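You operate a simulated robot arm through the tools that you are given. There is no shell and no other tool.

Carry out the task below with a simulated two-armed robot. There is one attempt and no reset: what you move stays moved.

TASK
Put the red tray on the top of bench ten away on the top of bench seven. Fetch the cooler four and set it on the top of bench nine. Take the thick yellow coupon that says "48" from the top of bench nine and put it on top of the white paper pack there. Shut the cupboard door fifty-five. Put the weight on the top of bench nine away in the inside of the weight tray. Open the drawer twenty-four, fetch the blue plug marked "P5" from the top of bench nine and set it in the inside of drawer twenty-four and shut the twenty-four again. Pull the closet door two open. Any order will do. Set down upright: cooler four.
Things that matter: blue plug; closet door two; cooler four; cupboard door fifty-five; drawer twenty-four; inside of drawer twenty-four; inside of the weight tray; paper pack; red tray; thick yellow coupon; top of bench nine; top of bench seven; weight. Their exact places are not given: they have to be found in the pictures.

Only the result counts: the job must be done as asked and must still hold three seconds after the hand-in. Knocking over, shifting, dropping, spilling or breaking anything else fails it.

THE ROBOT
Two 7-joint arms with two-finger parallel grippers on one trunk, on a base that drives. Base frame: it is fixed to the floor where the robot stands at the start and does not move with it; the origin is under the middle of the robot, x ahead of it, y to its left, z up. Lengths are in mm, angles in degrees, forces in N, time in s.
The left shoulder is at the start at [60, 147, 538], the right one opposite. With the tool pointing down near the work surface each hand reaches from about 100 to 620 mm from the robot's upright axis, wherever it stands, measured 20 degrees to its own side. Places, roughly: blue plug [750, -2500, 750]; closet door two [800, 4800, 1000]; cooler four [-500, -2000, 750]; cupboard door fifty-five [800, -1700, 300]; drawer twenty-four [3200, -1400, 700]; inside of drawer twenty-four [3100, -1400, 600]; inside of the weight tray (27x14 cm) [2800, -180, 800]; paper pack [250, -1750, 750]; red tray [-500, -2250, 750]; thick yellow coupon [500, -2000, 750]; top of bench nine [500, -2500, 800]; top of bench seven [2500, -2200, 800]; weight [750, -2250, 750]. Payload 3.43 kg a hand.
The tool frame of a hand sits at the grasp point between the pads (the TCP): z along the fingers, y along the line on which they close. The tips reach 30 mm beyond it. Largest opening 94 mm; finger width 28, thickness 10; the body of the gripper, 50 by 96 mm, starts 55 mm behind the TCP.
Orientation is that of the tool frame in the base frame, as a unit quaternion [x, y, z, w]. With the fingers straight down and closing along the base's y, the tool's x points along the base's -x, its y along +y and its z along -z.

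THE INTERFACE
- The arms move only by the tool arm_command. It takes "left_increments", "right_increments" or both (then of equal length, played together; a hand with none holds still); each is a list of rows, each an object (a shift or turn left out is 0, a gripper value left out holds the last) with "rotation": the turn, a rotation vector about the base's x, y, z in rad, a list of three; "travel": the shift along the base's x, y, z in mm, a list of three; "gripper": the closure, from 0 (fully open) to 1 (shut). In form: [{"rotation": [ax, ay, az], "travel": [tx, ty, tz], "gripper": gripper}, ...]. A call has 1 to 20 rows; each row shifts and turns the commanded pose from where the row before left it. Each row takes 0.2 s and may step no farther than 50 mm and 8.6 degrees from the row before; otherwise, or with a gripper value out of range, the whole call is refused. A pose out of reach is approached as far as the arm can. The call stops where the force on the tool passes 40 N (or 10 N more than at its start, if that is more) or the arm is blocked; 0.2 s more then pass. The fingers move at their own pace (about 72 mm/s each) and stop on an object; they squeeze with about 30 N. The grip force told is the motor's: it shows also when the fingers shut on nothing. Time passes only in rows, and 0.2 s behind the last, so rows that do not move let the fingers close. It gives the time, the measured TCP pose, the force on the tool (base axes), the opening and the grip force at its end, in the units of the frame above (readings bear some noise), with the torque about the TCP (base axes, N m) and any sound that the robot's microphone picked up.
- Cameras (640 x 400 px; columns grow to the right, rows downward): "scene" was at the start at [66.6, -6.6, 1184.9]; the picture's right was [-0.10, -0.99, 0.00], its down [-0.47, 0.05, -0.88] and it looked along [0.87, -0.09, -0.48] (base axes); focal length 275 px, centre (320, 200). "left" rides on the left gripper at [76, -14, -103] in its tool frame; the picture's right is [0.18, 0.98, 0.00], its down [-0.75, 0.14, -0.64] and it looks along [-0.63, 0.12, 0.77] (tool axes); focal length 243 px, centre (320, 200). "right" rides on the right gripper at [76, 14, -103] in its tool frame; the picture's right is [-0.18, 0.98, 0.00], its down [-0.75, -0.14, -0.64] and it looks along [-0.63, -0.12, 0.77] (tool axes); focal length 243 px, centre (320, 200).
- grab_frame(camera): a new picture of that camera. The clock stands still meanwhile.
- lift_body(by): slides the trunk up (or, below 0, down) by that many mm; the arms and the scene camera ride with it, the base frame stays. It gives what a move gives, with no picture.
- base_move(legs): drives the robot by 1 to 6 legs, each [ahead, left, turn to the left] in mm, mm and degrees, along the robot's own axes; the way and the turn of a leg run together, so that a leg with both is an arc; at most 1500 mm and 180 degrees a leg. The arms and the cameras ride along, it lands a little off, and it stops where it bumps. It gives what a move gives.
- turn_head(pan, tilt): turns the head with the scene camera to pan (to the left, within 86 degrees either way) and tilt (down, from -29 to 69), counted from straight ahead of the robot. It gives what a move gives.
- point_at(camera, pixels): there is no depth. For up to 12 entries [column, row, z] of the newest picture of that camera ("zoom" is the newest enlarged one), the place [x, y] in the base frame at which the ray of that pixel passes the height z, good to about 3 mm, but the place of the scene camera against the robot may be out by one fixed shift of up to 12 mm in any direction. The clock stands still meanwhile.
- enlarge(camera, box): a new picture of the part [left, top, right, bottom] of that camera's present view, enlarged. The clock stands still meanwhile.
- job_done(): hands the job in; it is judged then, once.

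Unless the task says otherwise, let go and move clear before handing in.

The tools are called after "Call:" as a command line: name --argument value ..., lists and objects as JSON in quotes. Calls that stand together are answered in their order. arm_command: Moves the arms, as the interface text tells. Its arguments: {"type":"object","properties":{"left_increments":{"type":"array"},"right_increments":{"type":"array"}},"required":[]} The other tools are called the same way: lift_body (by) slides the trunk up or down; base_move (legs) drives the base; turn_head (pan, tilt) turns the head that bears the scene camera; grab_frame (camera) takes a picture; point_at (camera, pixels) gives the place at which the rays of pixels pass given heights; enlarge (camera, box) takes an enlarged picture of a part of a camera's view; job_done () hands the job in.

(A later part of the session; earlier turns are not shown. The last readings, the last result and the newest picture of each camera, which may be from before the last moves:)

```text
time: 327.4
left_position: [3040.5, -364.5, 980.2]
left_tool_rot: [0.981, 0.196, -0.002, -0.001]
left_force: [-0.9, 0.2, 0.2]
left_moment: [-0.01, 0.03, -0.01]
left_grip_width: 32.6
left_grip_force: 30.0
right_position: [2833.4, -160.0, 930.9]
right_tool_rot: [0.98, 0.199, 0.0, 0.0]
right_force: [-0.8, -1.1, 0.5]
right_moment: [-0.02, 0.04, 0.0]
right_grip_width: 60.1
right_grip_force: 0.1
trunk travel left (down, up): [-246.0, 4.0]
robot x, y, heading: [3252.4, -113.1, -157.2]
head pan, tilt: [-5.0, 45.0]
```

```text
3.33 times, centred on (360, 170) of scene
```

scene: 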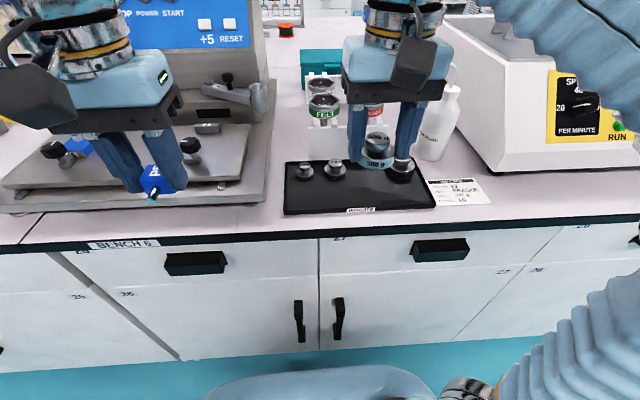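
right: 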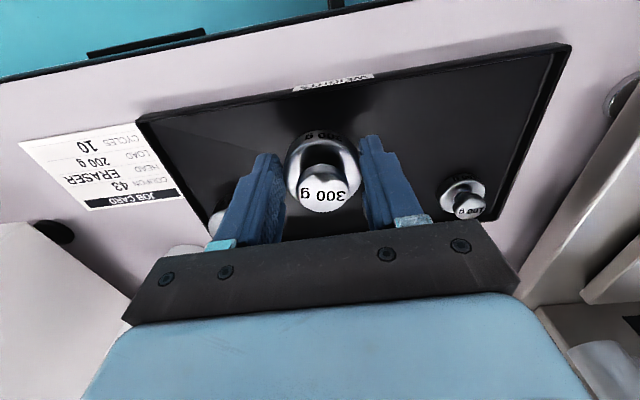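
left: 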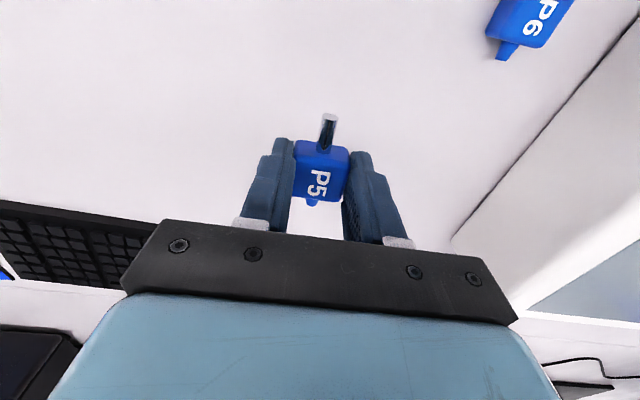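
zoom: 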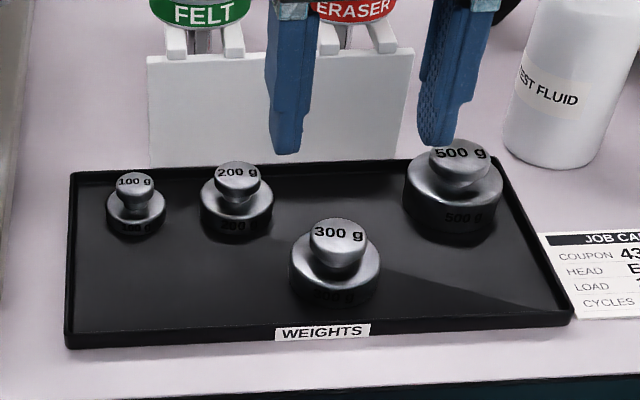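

The 300 g weight is in the tray. I'll retract, back off, and drive left to drawer 24.

Call:
arm_command --right_increments '[{"travel": [40, 17, 10]}, {"travel": [40, 17, 12], "gripper": 0}, {"travel": [40, 17, 12]}, {"travel": [30, 12, 10]}, {"travel": [0, 0, 0]}]'

Call:
base_move --legs '[[-220, 0, -0.2], [0, 1290, 0]]'

Call:
turn_head --pan -10 --tilt 35

Call:
grab_frame --camera "scene"

```text
time: 328.6
left_position: [3041.3, -363.8, 979.2]
left_tool_rot: [0.98, 0.197, -0.003, 0.0]
left_force: [0.5, -0.6, -0.1]
left_moment: [0.01, -0.03, 0.01]
left_grip_width: 32.6
left_grip_force: 29.8
right_position: [2984.2, -94.5, 975.3]
right_tool_rot: [0.98, 0.198, 0.0, 0.0]
right_force: [0.2, 0.2, 1.2]
right_moment: [-0.01, 0.01, 0.01]
right_grip_width: 93.7
right_grip_force: 0.1
trunk travel left (down, up): [-246.0, 4.0]
robot x, y, heading: [3252.4, -113.3, -157.0]
head pan, tilt: [-5.0, 45.0]
```

```text
time: 336.3
left_position: [3720.8, -1457.4, 979.3]
left_tool_rot: [0.982, 0.189, -0.003, 0.0]
left_force: [-0.5, 0.8, -0.5]
left_moment: [-0.02, 0.0, 0.02]
left_grip_width: 32.6
left_grip_force: 30.1
right_position: [3667.4, -1187.1, 976.3]
right_tool_rot: [0.982, 0.19, -0.001, 0.0]
right_force: [-0.1, 0.1, -0.1]
right_moment: [0.02, 0.0, 0.02]
right_grip_width: 94.2
right_grip_force: 0.0
trunk travel left (down, up): [-246.0, 4.0]
robot x, y, heading: [3936.9, -1207.4, -158.0]
head pan, tilt: [-5.0, 45.0]
```

```text
time: 337.0
left_position: [3720.3, -1456.6, 979.9]
left_tool_rot: [0.982, 0.19, -0.003, 0.0]
left_force: [0.2, 0.5, -0.7]
left_moment: [-0.02, -0.01, -0.02]
left_grip_width: 32.6
left_grip_force: 30.0
right_position: [3667.9, -1186.9, 975.7]
right_tool_rot: [0.982, 0.189, -0.001, -0.001]
right_force: [-0.4, -0.4, -0.5]
right_moment: [0.02, -0.01, -0.03]
right_grip_width: 94.1
right_grip_force: 0.1
trunk travel left (down, up): [-246.0, 4.0]
robot x, y, heading: [3938.7, -1207.3, -158.2]
head pan, tilt: [-10.0, 35.0]
```

```text
taken
```

scene: 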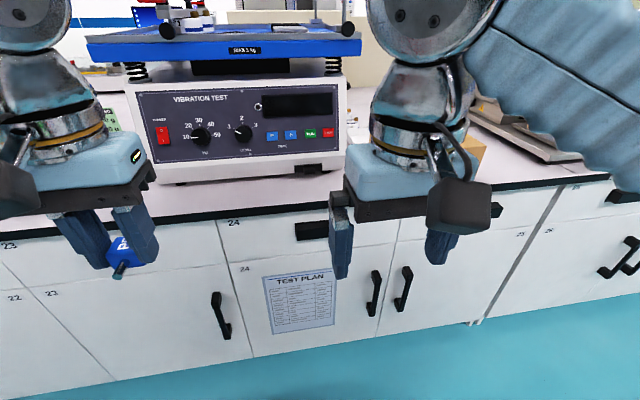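

Drawer 24's handle is at (312,230). Zooming to see its shape.

Call:
enlarge --camera "scene" --box '[200, 190, 420, 300]'

Call:
enlarge --camera "scene" --box '[280, 205, 350, 255]'

```text
2.91 times, centred on (310, 245) of scene
```

zoom: 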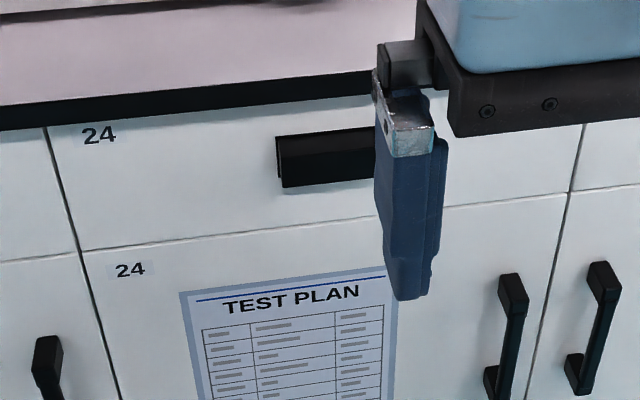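

```text
8.00 times, centred on (315, 230) of scene
```

zoom: 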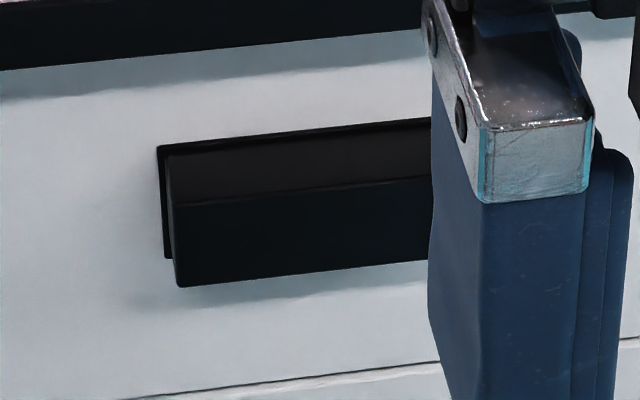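

The handle is a shallow ledge pull (~36 mm tall, ~107 wide). I'll turn the free right hand to point horizontally at the drawer with fingers closing vertically, while moving it forward and down, in two stages.

Call:
arm_command --right_increments '[{"travel": [-13, -5.2, -17], "rotation": [-0.1049, 0.0447, -0.0806]}, {"travel": [-13, -5.2, -17], "rotation": [-0.1049, 0.0447, -0.0806]}, {"travel": [-13, -5.2, -17], "rotation": [-0.1049, 0.0447, -0.0806]}, {"travel": [-13, -5.2, -17], "rotation": [-0.1049, 0.0447, -0.0806]}, {"travel": [-13, -5.2, -17], "rotation": [-0.1049, 0.0447, -0.0806]}, {"travel": [-13, -5.2, -17], "rotation": [-0.1049, 0.0447, -0.0806]}, {"travel": [-13, -5.2, -17], "rotation": [-0.1049, 0.0447, -0.0806]}, {"travel": [0, 0, 0]}]'

Call:
grab_frame --camera "scene"

```text
time: 338.8
left_position: [3719.2, -1456.8, 979.9]
left_tool_rot: [0.982, 0.19, -0.002, 0.0]
left_force: [0.2, 0.0, -0.8]
left_moment: [0.03, 0.0, -0.02]
left_grip_width: 32.5
left_grip_force: 29.8
right_position: [3577.7, -1224.6, 855.8]
right_tool_rot: [0.918, -0.099, -0.215, 0.318]
right_force: [0.6, -0.7, -0.4]
right_moment: [-0.03, 0.0, -0.05]
right_grip_width: 93.9
right_grip_force: 0.0
trunk travel left (down, up): [-246.0, 4.0]
robot x, y, heading: [3938.4, -1210.4, -158.2]
head pan, tilt: [-10.0, 35.0]
```

```text
taken
```

scene: 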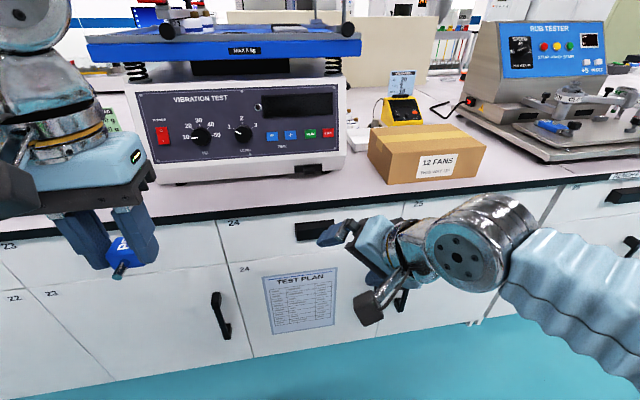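

The wrist follows well. Second stage of the turn.

Call:
arm_command --right_increments '[{"travel": [-13, -5.2, -17], "rotation": [-0.1049, 0.0447, -0.0806]}, {"travel": [-13, -5.2, -17], "rotation": [-0.1049, 0.0447, -0.0806]}, {"travel": [-13, -5.2, -17], "rotation": [-0.1049, 0.0447, -0.0806]}, {"travel": [-13, -5.2, -17], "rotation": [-0.1049, 0.0447, -0.0806]}, {"travel": [-13, -5.2, -17], "rotation": [-0.1049, 0.0447, -0.0806]}, {"travel": [-13, -5.2, -17], "rotation": [-0.1049, 0.0447, -0.0806]}, {"travel": [-13, -5.2, -17], "rotation": [-0.1049, 0.0447, -0.0806]}, {"travel": [-13, -5.2, -17], "rotation": [-0.1049, 0.0447, -0.0806]}, {"travel": [0, 0, 0]}]'

Call:
grab_frame --camera "scene"

Call:
grab_frame --camera "right"

```text
time: 340.8
left_position: [3720.9, -1458.7, 979.8]
left_tool_rot: [0.982, 0.19, -0.003, 0.0]
left_force: [0.0, 0.0, -0.4]
left_moment: [-0.02, 0.0, 0.0]
left_grip_width: 32.6
left_grip_force: 30.5
right_position: [3432.5, -1293.1, 767.8]
right_tool_rot: [0.585, -0.398, -0.395, 0.586]
right_force: [-0.7, -0.4, 1.2]
right_moment: [0.0, 0.0, 0.0]
right_grip_width: 93.9
right_grip_force: 0.1
right hand out of reach, approached as far as the arm can: row 3, 4, 5, 6, 7
trunk travel left (down, up): [-246.0, 4.0]
robot x, y, heading: [3933.0, -1210.3, -158.2]
head pan, tilt: [-10.0, 35.0]
```

```text
taken
```

scene: 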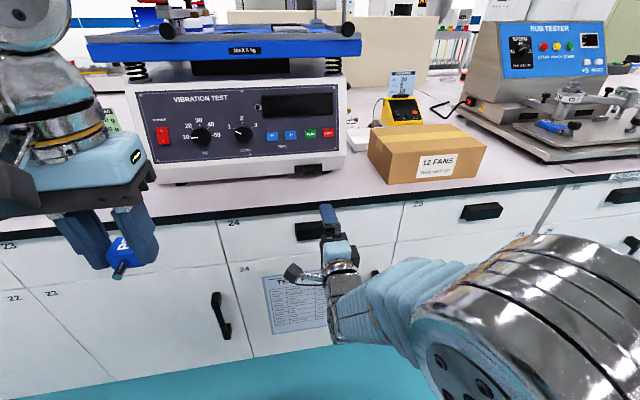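

```text
taken
```

right: 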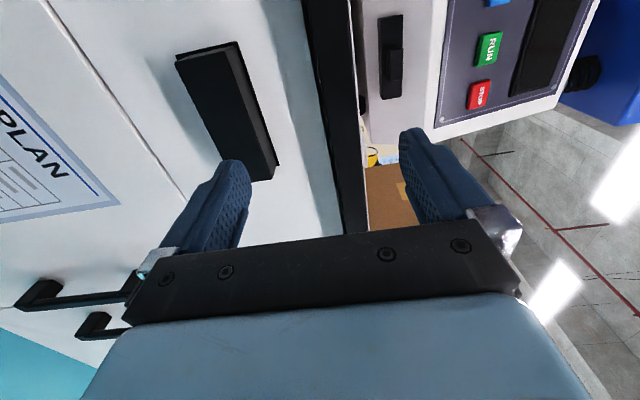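

The hand now points at the drawer with fingers vertical; some rows were out of reach. I'll hold one moment to see where it settles.

Call:
arm_command --right_increments '[{"travel": [0, 0, 0]}, {"travel": [0, 0, 0]}]'

Call:
enlarge --camera "scene" --box '[210, 190, 430, 330]'

```text
time: 341.4
left_position: [3719.9, -1457.2, 979.2]
left_tool_rot: [0.982, 0.189, -0.003, -0.001]
left_force: [-0.5, -0.5, -0.5]
left_moment: [0.03, 0.0, 0.0]
left_grip_width: 32.5
left_grip_force: 29.9
right_position: [3433.9, -1291.5, 768.2]
right_tool_rot: [0.585, -0.397, -0.395, 0.587]
right_force: [-0.5, -0.6, 0.9]
right_moment: [0.01, -0.01, 0.0]
right_grip_width: 94.1
right_grip_force: 0.1
trunk travel left (down, up): [-246.0, 4.0]
robot x, y, heading: [3938.8, -1209.0, -158.3]
head pan, tilt: [-10.0, 35.0]
```

```text
2.86 times, centred on (320, 260) of scene
```

zoom: 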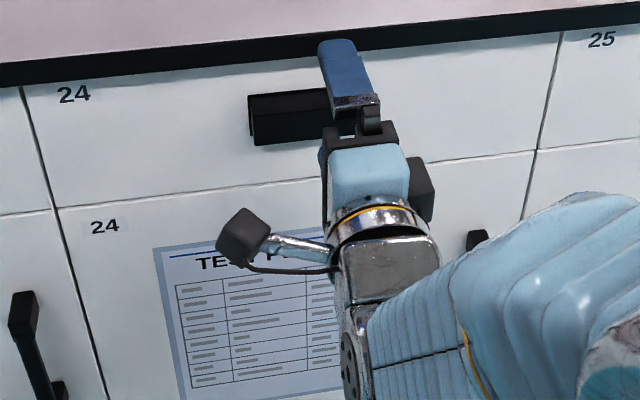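

The hand settled at z≈768, about 58 mm above the handle. I'll lower the trunk by 58 mm to bring it level with the handle.

Call:
lift_body --by -58

Call:
enlarge --camera "scene" --box '[210, 170, 430, 310]'

Call:
grab_frame --camera "right"

```text
time: 342.4
left_position: [3720.3, -1457.6, 920.8]
left_tool_rot: [0.982, 0.19, -0.002, 0.0]
left_force: [-0.3, 0.0, -0.5]
left_moment: [0.03, -0.01, 0.0]
left_grip_width: 32.6
left_grip_force: 30.3
right_position: [3434.7, -1292.3, 711.3]
right_tool_rot: [0.585, -0.397, -0.395, 0.586]
right_force: [-0.4, 0.1, 0.9]
right_moment: [0.0, -0.01, -0.01]
right_grip_width: 94.1
right_grip_force: 0.1
trunk travel left (down, up): [-188.0, 62.0]
robot x, y, heading: [3935.7, -1209.5, -158.2]
head pan, tilt: [-10.0, 35.0]
```

```text
2.86 times, centred on (320, 240) of scene
```

zoom: 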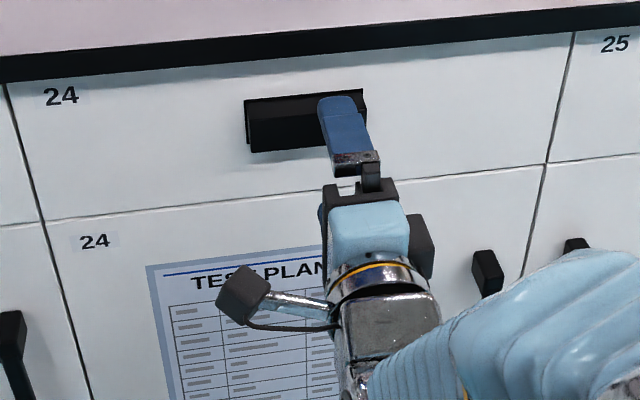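

```text
taken
```

right: 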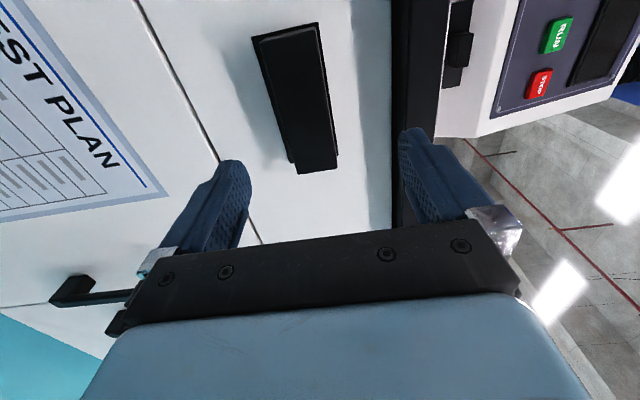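

The handle sits between the fingers vertically, slightly low and to the left. I'll measure with the scene camera, calibrating on the known upper fingertip.

Call:
enlarge --camera "scene" --box '[260, 190, 370, 260]'

Call:
point_at --camera "zoom" --pixels '[[330, 75, 768], [330, 75, 763], [76, 85, 712], [76, 85, 720], [95, 215, 680], [95, 215, 690], [385, 60, 712], [385, 60, 720]]'

```text
5.71 times, centred on (315, 225) of scene
```

zoom: 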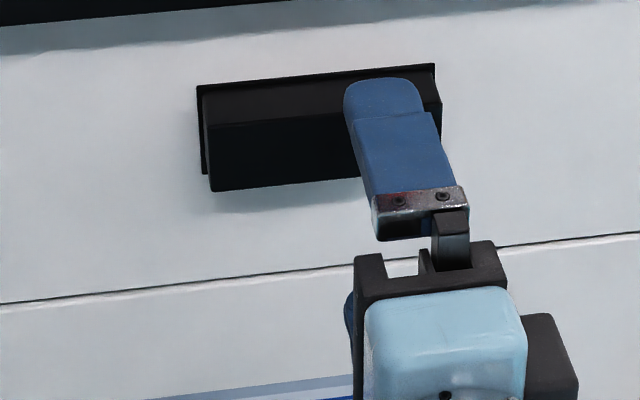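

```text
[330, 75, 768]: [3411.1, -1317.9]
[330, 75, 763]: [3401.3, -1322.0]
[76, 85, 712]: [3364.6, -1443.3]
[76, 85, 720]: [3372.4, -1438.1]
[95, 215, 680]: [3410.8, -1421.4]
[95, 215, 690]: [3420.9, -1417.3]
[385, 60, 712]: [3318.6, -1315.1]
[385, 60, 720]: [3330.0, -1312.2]
```

Call:
enlarge --camera "scene" --box '[260, 190, 370, 260]'

Call:
point_at --camera "zoom" --pixels '[[380, 80, 768], [198, 87, 710], [198, 87, 716], [435, 65, 710], [435, 65, 716], [207, 127, 710], [207, 127, 716], [213, 191, 676], [213, 191, 682], [213, 191, 670]]'

```text
5.71 times, centred on (315, 225) of scene
```

zoom: 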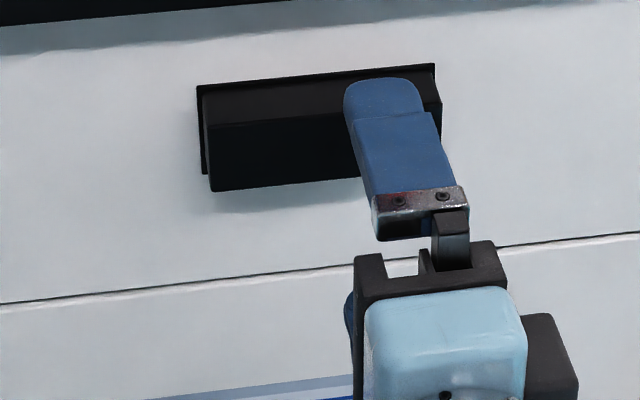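

```text
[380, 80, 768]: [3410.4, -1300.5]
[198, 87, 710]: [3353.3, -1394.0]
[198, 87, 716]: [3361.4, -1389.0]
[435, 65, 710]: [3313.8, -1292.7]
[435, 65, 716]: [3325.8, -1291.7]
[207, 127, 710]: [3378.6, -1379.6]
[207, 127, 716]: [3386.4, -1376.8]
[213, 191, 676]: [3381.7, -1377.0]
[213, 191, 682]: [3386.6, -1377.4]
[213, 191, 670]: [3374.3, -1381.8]
```

Calibration is good: the handle lip spans z≈676–712, front n≈2588, face n≈2560, centred at u≈2525, and the hand is at u≈2518. I'll lower 15 mm by trunk and advance the hand ~70 mm.

Call:
lift_body --by -16

Call:
arm_command --right_increments '[{"travel": [-22, -9, 0]}, {"travel": [-22, -9, 0]}, {"travel": [-19, -7.7, 0]}, {"travel": [0, 0, 0]}]'

Call:
enlarge --camera "scene" --box '[260, 180, 370, 250]'

Call:
grab_frame --camera "right"

```text
time: 343.0
left_position: [3720.3, -1457.9, 904.9]
left_tool_rot: [0.982, 0.19, -0.003, -0.001]
left_force: [0.0, 0.1, 0.4]
left_moment: [0.0, 0.01, -0.01]
left_grip_width: 32.5
left_grip_force: 30.1
right_position: [3433.2, -1292.6, 694.0]
right_tool_rot: [0.585, -0.397, -0.395, 0.587]
right_force: [0.3, -0.2, -0.2]
right_moment: [-0.01, 0.01, -0.02]
right_grip_width: 93.8
right_grip_force: 0.1
trunk travel left (down, up): [-172.0, 78.0]
robot x, y, heading: [3935.7, -1210.8, -158.3]
head pan, tilt: [-10.0, 35.0]
```

```text
time: 344.0
left_position: [3721.7, -1457.6, 904.1]
left_tool_rot: [0.982, 0.19, -0.003, 0.0]
left_force: [0.0, -0.6, 0.5]
left_moment: [0.0, 0.02, 0.02]
left_grip_width: 32.3
left_grip_force: 30.2
right_position: [3370.5, -1319.5, 695.1]
right_tool_rot: [0.586, -0.396, -0.396, 0.586]
right_force: [0.0, 0.0, -0.1]
right_moment: [-0.03, 0.02, 0.01]
right_grip_width: 94.3
right_grip_force: 0.0
trunk travel left (down, up): [-172.0, 78.0]
robot x, y, heading: [3938.8, -1209.1, -158.3]
head pan, tilt: [-10.0, 35.0]
```

```text
5.71 times, centred on (315, 215) of scene
```

zoom: 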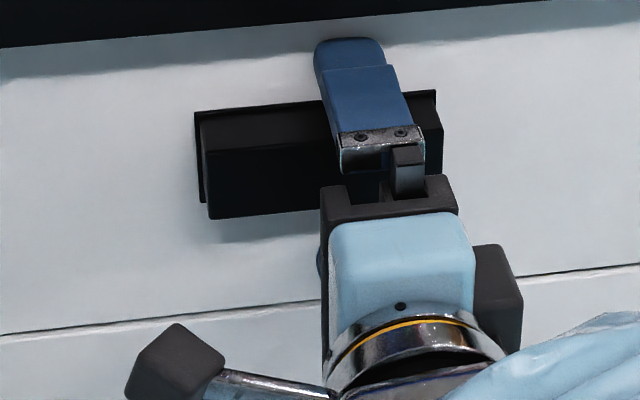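

```text
taken
```

right: 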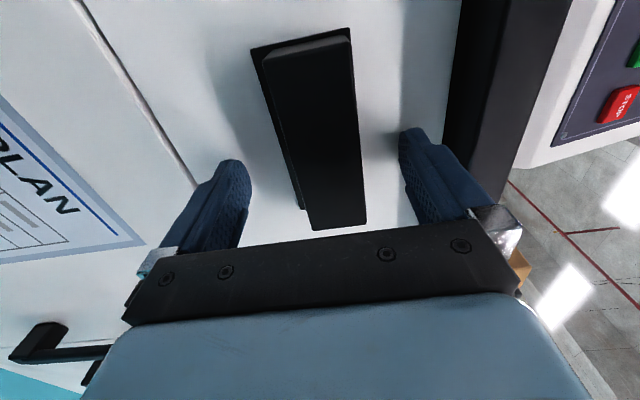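

The handle is between the fingers. Closing the gripper on it.

Call:
arm_command --right_increments '[{"gripper": 1}, {"gripper": 1}, {"gripper": 1}, {"gripper": 1}]'

Call:
grab_frame --camera "right"

```text
time: 345.1
left_position: [3720.6, -1456.4, 906.1]
left_tool_rot: [0.982, 0.189, -0.003, -0.001]
left_force: [-0.3, -0.9, 0.2]
left_moment: [0.02, 0.01, -0.02]
left_grip_width: 32.6
left_grip_force: 29.8
right_position: [3370.4, -1319.0, 701.2]
right_tool_rot: [0.581, -0.394, -0.398, 0.591]
right_force: [7.5, 4.3, 15.0]
right_moment: [0.73, -0.17, -0.08]
right_grip_width: 36.7
right_grip_force: 30.0
trunk travel left (down, up): [-172.0, 78.0]
robot x, y, heading: [3940.1, -1207.6, -158.1]
head pan, tilt: [-10.0, 35.0]
stopped in row 4 (right hand): the force on the tool passed its limit at 41 N (the readings are from after the stop); the commanded pose is now the measured one
```

```text
taken
```

right: 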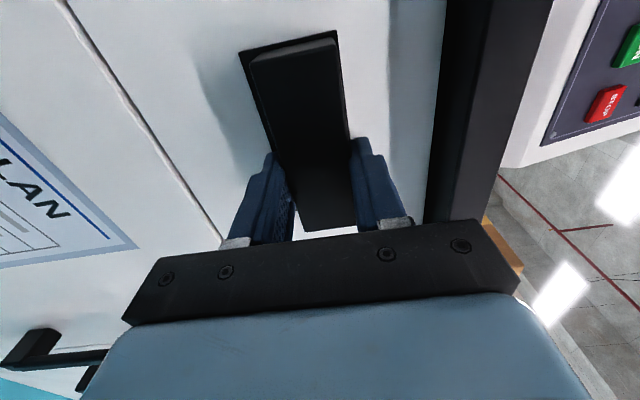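

Gripped (36.7 mm). I'll test-pull the drawer a little with the arm.

Call:
arm_command --right_increments '[{"travel": [9.3, 3.7, 0]}, {"travel": [14, 5.6, 0]}, {"travel": [18.6, 7.5, 0]}, {"travel": [0, 0, 0]}]'

Call:
enlarge --camera "scene" --box '[200, 150, 440, 300]'

```text
time: 346.1
left_position: [3723.5, -1458.1, 905.6]
left_tool_rot: [0.982, 0.19, -0.004, 0.0]
left_force: [-0.3, -0.6, 0.0]
left_moment: [-0.02, -0.03, -0.02]
left_grip_width: 32.6
left_grip_force: 29.5
right_position: [3411.9, -1301.5, 701.4]
right_tool_rot: [0.58, -0.394, -0.398, 0.592]
right_force: [-1.7, 1.1, 31.9]
right_moment: [0.95, 0.21, -0.64]
right_grip_width: 35.9
right_grip_force: 45.3
trunk travel left (down, up): [-172.0, 78.0]
robot x, y, heading: [3939.6, -1209.3, -158.3]
head pan, tilt: [-10.0, 35.0]
```

```text
2.67 times, centred on (320, 225) of scene
```

zoom: 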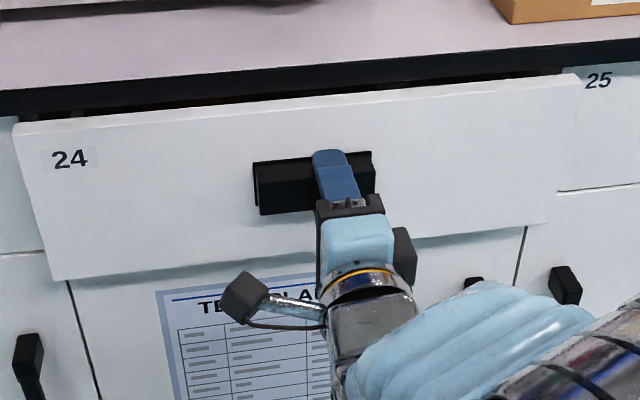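

The drawer is opening. I'll relieve the vertical load by 3 mm and pull with the base, backing 230 mm.

Call:
arm_command --right_increments '[{"travel": [0, 0, 2]}, {"travel": [0, 0, 1.5]}, {"travel": [0, 0, 0]}]'

Call:
base_move --legs '[[-220, 0, 0]]'

Call:
grab_frame --camera "scene"

```text
time: 346.9
left_position: [3722.1, -1457.6, 904.3]
left_tool_rot: [0.982, 0.19, -0.002, 0.0]
left_force: [1.1, 0.1, 0.1]
left_moment: [-0.01, -0.01, -0.05]
left_grip_width: 32.7
left_grip_force: 30.2
right_position: [3412.0, -1303.1, 701.8]
right_tool_rot: [0.584, -0.396, -0.397, 0.587]
right_force: [2.6, -1.4, 3.4]
right_moment: [0.57, 0.42, -0.24]
right_grip_width: 36.0
right_grip_force: 45.0
trunk travel left (down, up): [-172.0, 78.0]
robot x, y, heading: [3938.6, -1205.0, -158.3]
head pan, tilt: [-10.0, 35.0]
```

```text
time: 348.6
left_position: [3924.7, -1376.1, 904.6]
left_tool_rot: [0.982, 0.19, -0.003, -0.001]
left_force: [0.4, -0.9, -0.8]
left_moment: [0.02, -0.02, 0.01]
left_grip_width: 32.7
left_grip_force: 30.3
right_position: [3615.6, -1222.4, 701.5]
right_tool_rot: [0.585, -0.394, -0.396, 0.588]
right_force: [7.2, -14.1, -18.6]
right_moment: [1.0, 0.03, 0.54]
right_grip_width: 35.4
right_grip_force: 44.8
trunk travel left (down, up): [-172.0, 78.0]
robot x, y, heading: [4143.9, -1125.9, -158.1]
head pan, tilt: [-10.0, 35.0]
```

```text
taken
```

scene: 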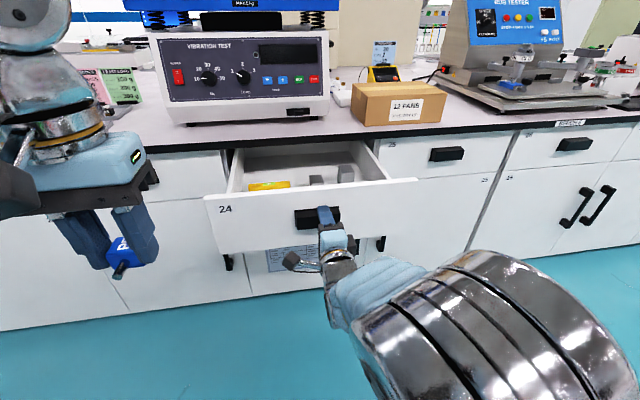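

Drawer 24 is open about 265 mm. I'll zoom inside it to find free space.

Call:
enlarge --camera "scene" --box '[190, 130, 430, 270]'

Call:
point_at --camera "zoom" --pixels '[[45, 180, 760], [605, 130, 760], [155, 155, 680], [200, 165, 680]]'

```text
2.67 times, centred on (310, 200) of scene
```

zoom: 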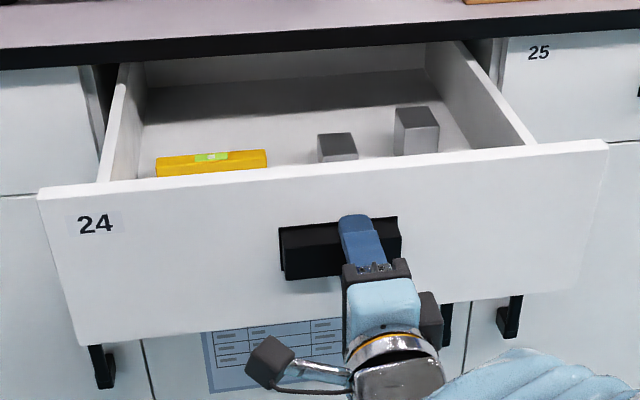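

```text
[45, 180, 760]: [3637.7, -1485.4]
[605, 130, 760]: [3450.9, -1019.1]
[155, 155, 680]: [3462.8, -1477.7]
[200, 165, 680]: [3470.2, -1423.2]
```

There's free floor behind the yellow box. I'll release the handle, back away a little, and fold the right hand back to pointing down.

Call:
arm_command --right_increments '[{"gripper": 0.3}, {"gripper": 0}, {"gripper": 0}, {"gripper": 0}]'

Call:
base_move --legs '[[-90, 0, 0.7]]'

Call:
grab_frame --camera "scene"

```text
time: 349.6
left_position: [3924.4, -1376.2, 905.1]
left_tool_rot: [0.982, 0.19, -0.003, 0.0]
left_force: [1.2, -0.5, -0.5]
left_moment: [-0.02, -0.01, 0.0]
left_grip_width: 32.6
left_grip_force: 29.6
right_position: [3616.5, -1222.9, 702.0]
right_tool_rot: [0.585, -0.394, -0.396, 0.589]
right_force: [0.9, -0.7, 0.3]
right_moment: [0.02, 0.01, 0.01]
right_grip_width: 93.9
right_grip_force: 0.1
trunk travel left (down, up): [-172.0, 78.0]
robot x, y, heading: [4142.8, -1129.8, -158.0]
head pan, tilt: [-10.0, 35.0]
```

```text
time: 350.7
left_position: [4010.6, -1344.1, 904.2]
left_tool_rot: [0.981, 0.196, -0.003, -0.001]
left_force: [0.1, -0.6, 0.5]
left_moment: [0.01, -0.02, 0.0]
left_grip_width: 32.2
left_grip_force: 29.9
right_position: [3700.5, -1195.9, 702.9]
right_tool_rot: [0.587, -0.391, -0.393, 0.591]
right_force: [-0.3, 0.2, 0.2]
right_moment: [-0.03, 0.01, -0.01]
right_grip_width: 94.1
right_grip_force: 0.1
trunk travel left (down, up): [-172.0, 78.0]
robot x, y, heading: [4224.7, -1091.7, -157.3]
head pan, tilt: [-10.0, 35.0]
```

```text
taken
```

scene: 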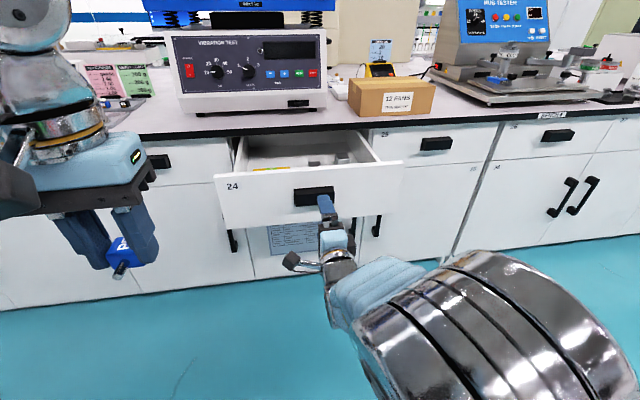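

The drawer stays open. Folding the right hand back to tool-down, raising it first.

Call:
arm_command --right_increments '[{"travel": [7.4, 3.1, 17], "rotation": [0.1055, -0.0433, 0.0806]}, {"travel": [7.4, 3.1, 17], "rotation": [0.1055, -0.0433, 0.0806]}, {"travel": [7.4, 3.1, 17], "rotation": [0.1055, -0.0433, 0.0806]}, {"travel": [7.4, 3.1, 17], "rotation": [0.1055, -0.0433, 0.0806]}, {"travel": [7.4, 3.1, 17], "rotation": [0.1055, -0.0433, 0.0806]}, {"travel": [7.4, 3.1, 17], "rotation": [0.1055, -0.0433, 0.0806]}, {"travel": [7.4, 3.1, 17], "rotation": [0.1055, -0.0433, 0.0806]}, {"travel": [7.4, 3.1, 17], "rotation": [0.1055, -0.0433, 0.0806]}, {"travel": [27.7, 11.6, 9], "rotation": [0.1055, -0.0433, 0.0806]}, {"travel": [27.7, 11.6, 9], "rotation": [0.1055, -0.0433, 0.0806]}, {"travel": [27.7, 11.6, 9], "rotation": [0.1055, -0.0433, 0.0806]}, {"travel": [27.7, 11.6, 9], "rotation": [0.1055, -0.0433, 0.0806]}, {"travel": [27.7, 11.6, 9], "rotation": [0.1055, -0.0433, 0.0806]}, {"travel": [27.7, 11.6, 9], "rotation": [0.1055, -0.0433, 0.0806]}, {"travel": [27.7, 11.6, 9], "rotation": [0.1055, -0.0433, 0.0806]}, {"travel": [0, 0, 0]}]'

Call:
grab_frame --camera "scene"

```text
time: 354.1
left_position: [4011.3, -1344.0, 905.3]
left_tool_rot: [0.981, 0.196, -0.003, 0.0]
left_force: [-0.2, 0.2, -0.1]
left_moment: [0.0, -0.01, -0.02]
left_grip_width: 32.5
left_grip_force: 29.7
right_position: [3952.4, -1087.9, 901.7]
right_tool_rot: [0.98, 0.197, 0.002, 0.003]
right_force: [0.1, 0.0, -0.8]
right_moment: [0.02, -0.01, -0.01]
right_grip_width: 94.2
right_grip_force: 0.1
trunk travel left (down, up): [-172.0, 78.0]
robot x, y, heading: [4228.8, -1091.5, -157.5]
head pan, tilt: [-10.0, 35.0]
```

```text
taken
```

scene: 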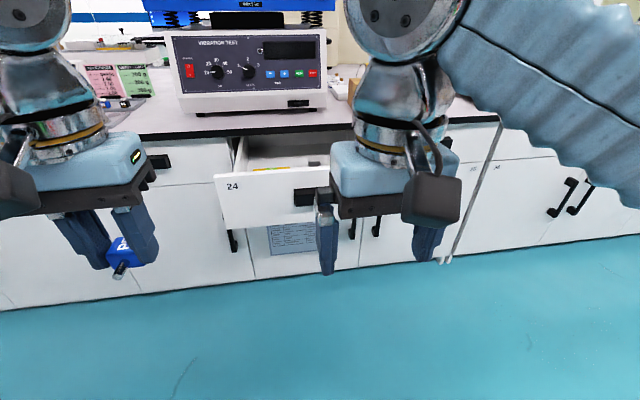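

Right hand is tool-down again. I'll shift right 230 and forward 200 to bring the left hand in front of the drawer, and look in.

Call:
base_move --legs '[[0, -225, 0], [210, 0, 0]]'

Call:
lift_body --by 74

Call:
turn_head --pan 8 --tilt 50

Call:
grab_frame --camera "scene"

Call:
grab_frame --camera "left"

```text
time: 357.1
left_position: [3733.0, -1215.9, 904.5]
left_tool_rot: [0.98, 0.197, -0.003, 0.0]
left_force: [0.7, -1.3, -0.6]
left_moment: [0.04, -0.01, 0.0]
left_grip_width: 32.6
left_grip_force: 29.6
right_position: [3674.1, -962.3, 900.2]
right_tool_rot: [0.98, 0.197, 0.001, 0.004]
right_force: [0.0, -0.1, -0.1]
right_moment: [0.0, 0.02, 0.04]
right_grip_width: 93.8
right_grip_force: 0.1
trunk travel left (down, up): [-172.0, 78.0]
robot x, y, heading: [3943.4, -966.3, -157.4]
head pan, tilt: [-10.0, 35.0]
```

```text
time: 358.2
left_position: [3733.4, -1216.2, 979.9]
left_tool_rot: [0.98, 0.198, -0.003, 0.0]
left_force: [0.1, 0.8, 0.1]
left_moment: [0.03, 0.01, 0.0]
left_grip_width: 32.6
left_grip_force: 30.1
right_position: [3673.4, -961.4, 974.9]
right_tool_rot: [0.98, 0.197, 0.002, 0.005]
right_force: [-0.4, -0.1, 0.2]
right_moment: [-0.01, -0.02, -0.02]
right_grip_width: 94.1
right_grip_force: 0.0
trunk travel left (down, up): [-246.0, 4.0]
robot x, y, heading: [3948.1, -968.5, -157.0]
head pan, tilt: [-10.0, 35.0]
```

```text
time: 359.0
left_position: [3733.1, -1216.4, 979.1]
left_tool_rot: [0.98, 0.198, -0.003, 0.0]
left_force: [-0.4, 0.6, -0.4]
left_moment: [0.02, -0.04, -0.04]
left_grip_width: 32.4
left_grip_force: 29.7
right_position: [3674.5, -961.3, 975.6]
right_tool_rot: [0.98, 0.197, 0.001, 0.004]
right_force: [0.3, 0.1, -0.6]
right_moment: [0.01, -0.01, 0.0]
right_grip_width: 94.1
right_grip_force: 0.1
trunk travel left (down, up): [-246.0, 4.0]
robot x, y, heading: [3943.1, -967.3, -157.0]
head pan, tilt: [8.0, 50.0]
```

```text
taken
```

scene: 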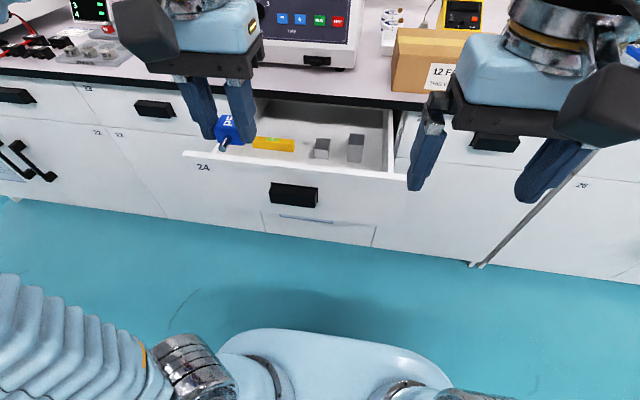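

```text
taken
```

left: 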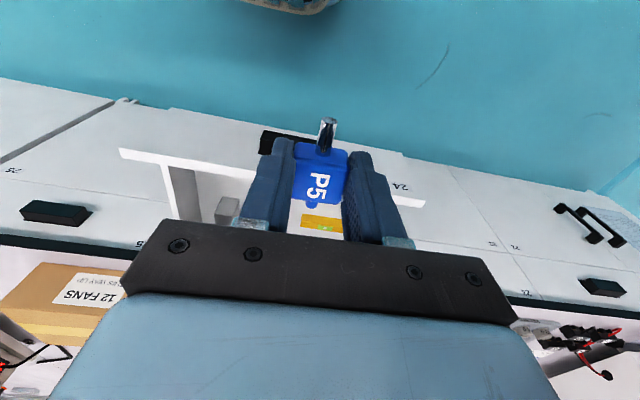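

Looking into drawer 24: the yellow box, two grey blocks. Zooming and measuring.

Call:
enlarge --camera "scene" --box '[180, 80, 420, 220]'

Call:
point_at --camera "zoom" --pixels '[[30, 200, 765], [590, 255, 765], [200, 170, 665], [290, 175, 665], [280, 110, 660], [400, 100, 660], [230, 100, 660]]'

```text
2.67 times, centred on (300, 150) of scene
```

zoom: 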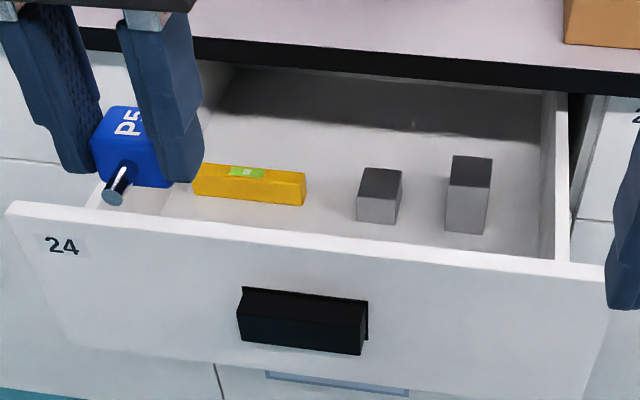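

```text
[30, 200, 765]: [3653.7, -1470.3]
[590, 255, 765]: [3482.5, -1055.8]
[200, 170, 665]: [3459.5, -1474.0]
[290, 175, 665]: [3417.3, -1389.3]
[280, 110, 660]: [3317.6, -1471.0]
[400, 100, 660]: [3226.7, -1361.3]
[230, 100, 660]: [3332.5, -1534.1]
```

There is free floor between the drawer front and the yellow box (u≈2645, n≈2735). I'll bring the left hand above it.

Call:
arm_command --left_increments '[{"travel": [-31.5, -28, -12]}, {"travel": [-31.5, -28, -16]}, {"travel": [-31.5, -28, -16]}, {"travel": [-31.5, -28, -16]}, {"travel": [-31.5, -28, -18]}, {"travel": [-31.5, -28, -20]}, {"travel": [0, 0, 0]}]'

Call:
grab_frame --camera "left"

Call:
enlarge --camera "scene" --box '[160, 60, 420, 220]'

```text
time: 360.6
left_position: [3544.0, -1385.8, 880.8]
left_tool_rot: [0.98, 0.197, -0.003, 0.0]
left_force: [0.1, -0.4, -1.1]
left_moment: [0.03, -0.06, 0.0]
left_grip_width: 33.0
left_grip_force: 30.2
right_position: [3673.5, -961.4, 975.3]
right_tool_rot: [0.98, 0.197, 0.001, 0.004]
right_force: [0.2, 0.1, 0.4]
right_moment: [0.0, 0.0, 0.04]
right_grip_width: 94.1
right_grip_force: 0.0
trunk travel left (down, up): [-246.0, 4.0]
robot x, y, heading: [3945.0, -966.0, -157.3]
head pan, tilt: [8.0, 50.0]
```

```text
taken
```

left: 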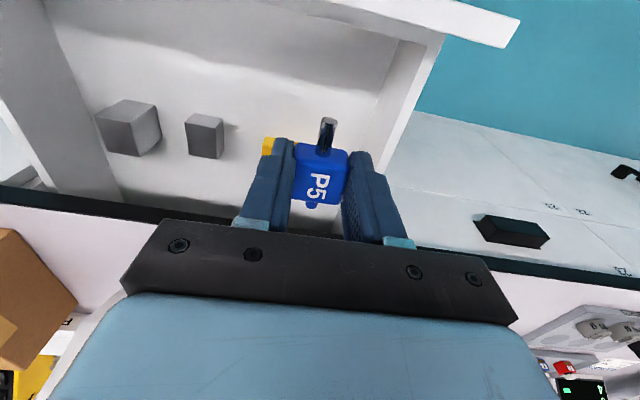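

```text
2.46 times, centred on (290, 140) of scene
```

zoom: 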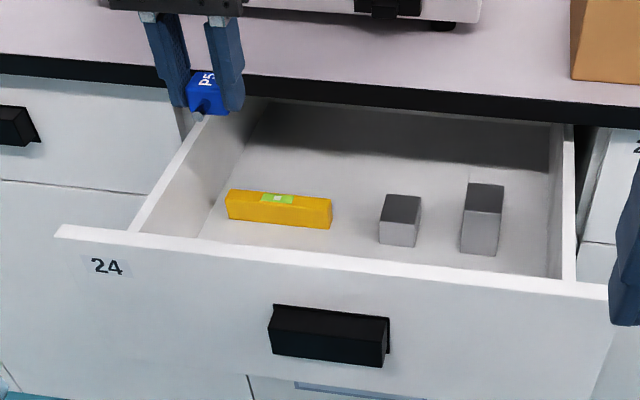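

Call:
point_at --camera "left" --pixels '[[267, 140, 680], [267, 140, 650], [205, 115, 690], [130, 100, 700], [415, 45, 650], [380, 150, 650], [320, 78, 650], [250, 5, 650]]'

Call:
enlarge --camera "left" --box '[80, 0, 480, 240]'

```text
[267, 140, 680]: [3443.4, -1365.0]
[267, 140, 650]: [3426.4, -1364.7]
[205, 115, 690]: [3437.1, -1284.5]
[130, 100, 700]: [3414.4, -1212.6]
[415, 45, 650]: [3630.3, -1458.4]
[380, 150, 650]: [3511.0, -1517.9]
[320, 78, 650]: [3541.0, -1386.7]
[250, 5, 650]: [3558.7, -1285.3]
```

```text
1.60 times, centred on (280, 120) of left
```

zoom: 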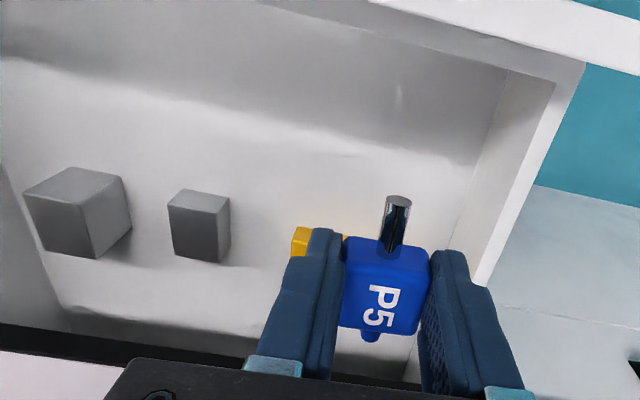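

I need the drawer floor height; I'll triangulate the middle grey block's front-bottom corners from both cameras.

Call:
point_at --camera "zoom" --pixels '[[229, 198, 630], [229, 198, 650], [229, 198, 670], [180, 190, 630], [180, 190, 650], [180, 190, 670]]'

Call:
enlarge --camera "scene" --box '[160, 60, 420, 220]'

Call:
point_at --camera "zoom" --pixels '[[379, 241, 630], [379, 241, 650], [379, 241, 670], [415, 247, 630], [415, 247, 650], [415, 247, 670], [62, 230, 770], [605, 290, 770]]'

```text
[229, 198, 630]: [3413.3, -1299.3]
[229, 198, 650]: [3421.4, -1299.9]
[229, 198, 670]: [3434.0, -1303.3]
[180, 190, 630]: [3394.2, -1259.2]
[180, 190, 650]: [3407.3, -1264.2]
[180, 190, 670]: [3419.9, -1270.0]
```

```text
2.46 times, centred on (290, 140) of scene
```

zoom: 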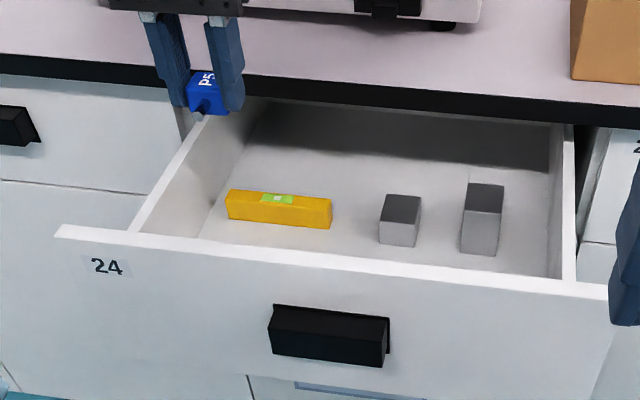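

```text
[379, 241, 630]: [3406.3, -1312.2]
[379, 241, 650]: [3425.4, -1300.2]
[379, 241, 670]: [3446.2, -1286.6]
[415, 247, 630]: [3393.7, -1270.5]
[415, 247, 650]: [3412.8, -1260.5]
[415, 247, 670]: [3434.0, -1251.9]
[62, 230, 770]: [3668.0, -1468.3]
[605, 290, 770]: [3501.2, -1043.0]
```

The drawer floor is at z≈647. To keep the hand's camera inside the front panel I'll use n≈2697; moving forward 38 mm and lowering in steps.

Call:
arm_command --left_increments '[{"travel": [-35, -14.7, 0]}, {"travel": [0, 0, -35]}, {"travel": [0, 0, -35]}, {"travel": [0, 0, -35]}, {"travel": [0, 0, -30]}, {"travel": [0, 0, 0]}]'

Call:
grab_frame --camera "left"

Call:
enlarge --camera "scene" --box '[160, 60, 420, 220]'

```text
time: 362.0
left_position: [3509.3, -1400.3, 745.8]
left_tool_rot: [0.98, 0.198, -0.003, -0.001]
left_force: [0.1, 0.5, 0.1]
left_moment: [0.02, -0.01, 0.01]
left_grip_width: 32.7
left_grip_force: 30.5
right_position: [3674.4, -961.7, 974.1]
right_tool_rot: [0.98, 0.197, 0.001, 0.003]
right_force: [-1.5, 0.7, -0.5]
right_moment: [0.05, -0.02, -0.03]
right_grip_width: 94.1
right_grip_force: 0.1
trunk travel left (down, up): [-246.0, 4.0]
robot x, y, heading: [3946.8, -965.4, -157.5]
head pan, tilt: [8.0, 50.0]
```

```text
taken
```

left: 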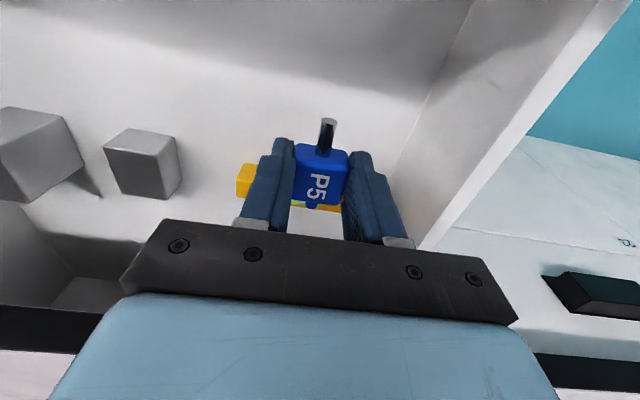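

```text
2.46 times, centred on (290, 140) of scene
```

zoom: 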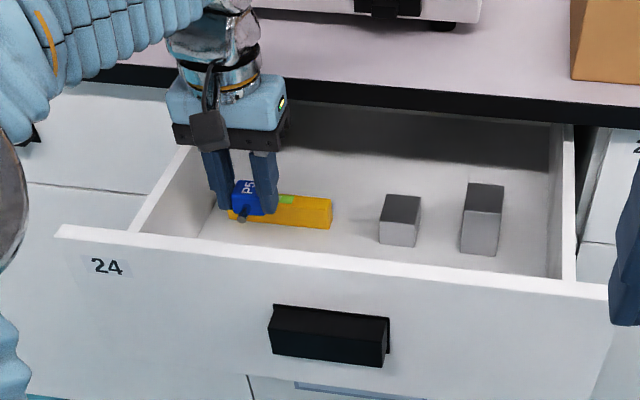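

Plug hangs in front of the yellow box, clear of walls. Lowering further toward the floor.

Call:
arm_command --left_increments '[{"travel": [0, 0, -25]}, {"travel": [0, 0, -20]}, {"travel": [0, 0, -10]}, {"travel": [0, 0, 0]}]'

Call:
grab_frame --camera "left"

Call:
enlarge --camera "scene" --box '[200, 90, 320, 180]'

```text
time: 363.0
left_position: [3509.6, -1398.9, 692.1]
left_tool_rot: [0.98, 0.198, -0.003, 0.0]
left_force: [0.8, -0.1, -0.1]
left_moment: [0.02, 0.03, 0.02]
left_grip_width: 32.5
left_grip_force: 29.9
right_position: [3674.1, -960.7, 974.8]
right_tool_rot: [0.98, 0.197, 0.002, 0.004]
right_force: [-0.1, 0.2, 0.0]
right_moment: [0.0, -0.01, 0.0]
right_grip_width: 93.8
right_grip_force: 0.0
trunk travel left (down, up): [-246.0, 4.0]
robot x, y, heading: [3947.7, -964.6, -157.2]
head pan, tilt: [8.0, 50.0]
```

```text
taken
```

left: 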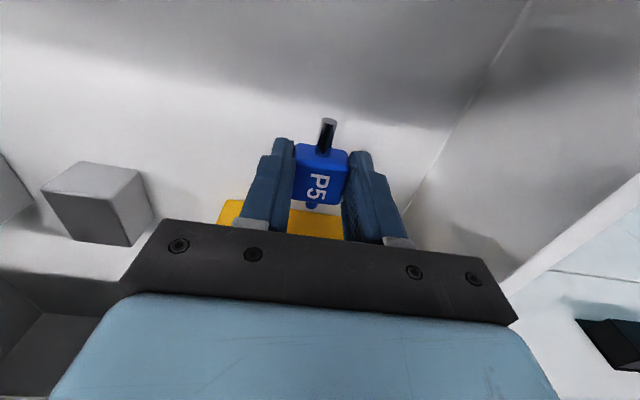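

```text
4.44 times, centred on (260, 135) of scene
```

zoom: 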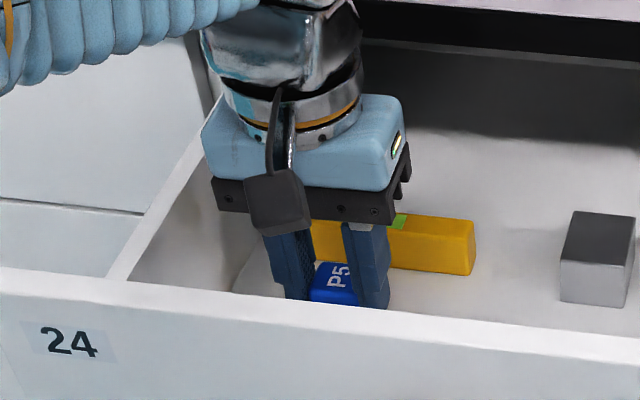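

Good clearance all around. Lowering the last ~10 mm in small steps.

Call:
arm_command --left_increments '[{"travel": [0, 0, -4]}, {"travel": [0, 0, -3]}, {"travel": [0, 0, 0]}]'

Call:
arm_command --left_increments '[{"travel": [0, 0, -2]}, {"travel": [0, 0, 0]}]'

```text
time: 363.8
left_position: [3509.0, -1399.3, 684.6]
left_tool_rot: [0.98, 0.197, -0.002, -0.001]
left_force: [0.1, 0.0, -1.1]
left_moment: [0.02, 0.01, 0.0]
left_grip_width: 32.6
left_grip_force: 29.9
right_position: [3674.0, -961.1, 973.6]
right_tool_rot: [0.98, 0.197, 0.002, 0.005]
right_force: [0.5, 0.9, -0.2]
right_moment: [-0.02, 0.01, 0.03]
right_grip_width: 94.1
right_grip_force: 0.0
trunk travel left (down, up): [-246.0, 4.0]
robot x, y, heading: [3945.4, -963.9, -157.4]
head pan, tilt: [8.0, 50.0]
```

```text
time: 364.4
left_position: [3509.8, -1399.7, 683.1]
left_tool_rot: [0.981, 0.196, -0.003, 0.0]
left_force: [0.9, -0.9, 0.0]
left_moment: [-0.02, -0.01, 0.0]
left_grip_width: 32.4
left_grip_force: 29.8
right_position: [3674.1, -961.7, 976.9]
right_tool_rot: [0.98, 0.197, 0.002, 0.004]
right_force: [0.5, -0.1, 0.2]
right_moment: [-0.02, 0.0, -0.02]
right_grip_width: 94.1
right_grip_force: 0.0
trunk travel left (down, up): [-246.0, 4.0]
robot x, y, heading: [3946.1, -965.2, -157.3]
head pan, tilt: [8.0, 50.0]
```

Call:
arm_command --left_increments '[{"travel": [0, 0, -2]}, {"travel": [0, 0, 0]}]'

Call:
arm_command --left_increments '[{"travel": [0, 0, -2]}, {"travel": [0, 0, 0]}]'

```text
time: 365.0
left_position: [3509.6, -1398.9, 679.7]
left_tool_rot: [0.98, 0.197, -0.003, 0.0]
left_force: [0.9, 0.8, -0.2]
left_moment: [0.02, 0.0, 0.0]
left_grip_width: 32.6
left_grip_force: 30.1
right_position: [3673.9, -962.1, 974.4]
right_tool_rot: [0.98, 0.197, 0.001, 0.004]
right_force: [-0.1, 0.9, 0.1]
right_moment: [-0.03, 0.03, 0.0]
right_grip_width: 93.9
right_grip_force: 0.1
trunk travel left (down, up): [-246.0, 4.0]
robot x, y, heading: [3948.2, -967.3, -157.3]
head pan, tilt: [8.0, 50.0]
```

```text
time: 365.6
left_position: [3510.0, -1399.6, 679.6]
left_tool_rot: [0.98, 0.197, -0.005, 0.0]
left_force: [-1.3, -0.8, 11.6]
left_moment: [-0.1, 0.08, 0.01]
left_grip_width: 32.6
left_grip_force: 30.3
right_position: [3674.6, -960.6, 975.6]
right_tool_rot: [0.98, 0.197, 0.002, 0.003]
right_force: [-0.1, 0.0, 0.5]
right_moment: [-0.02, -0.02, -0.01]
right_grip_width: 94.1
right_grip_force: 0.1
trunk travel left (down, up): [-246.0, 4.0]
robot x, y, heading: [3944.4, -965.8, -157.4]
head pan, tilt: [8.0, 50.0]
```

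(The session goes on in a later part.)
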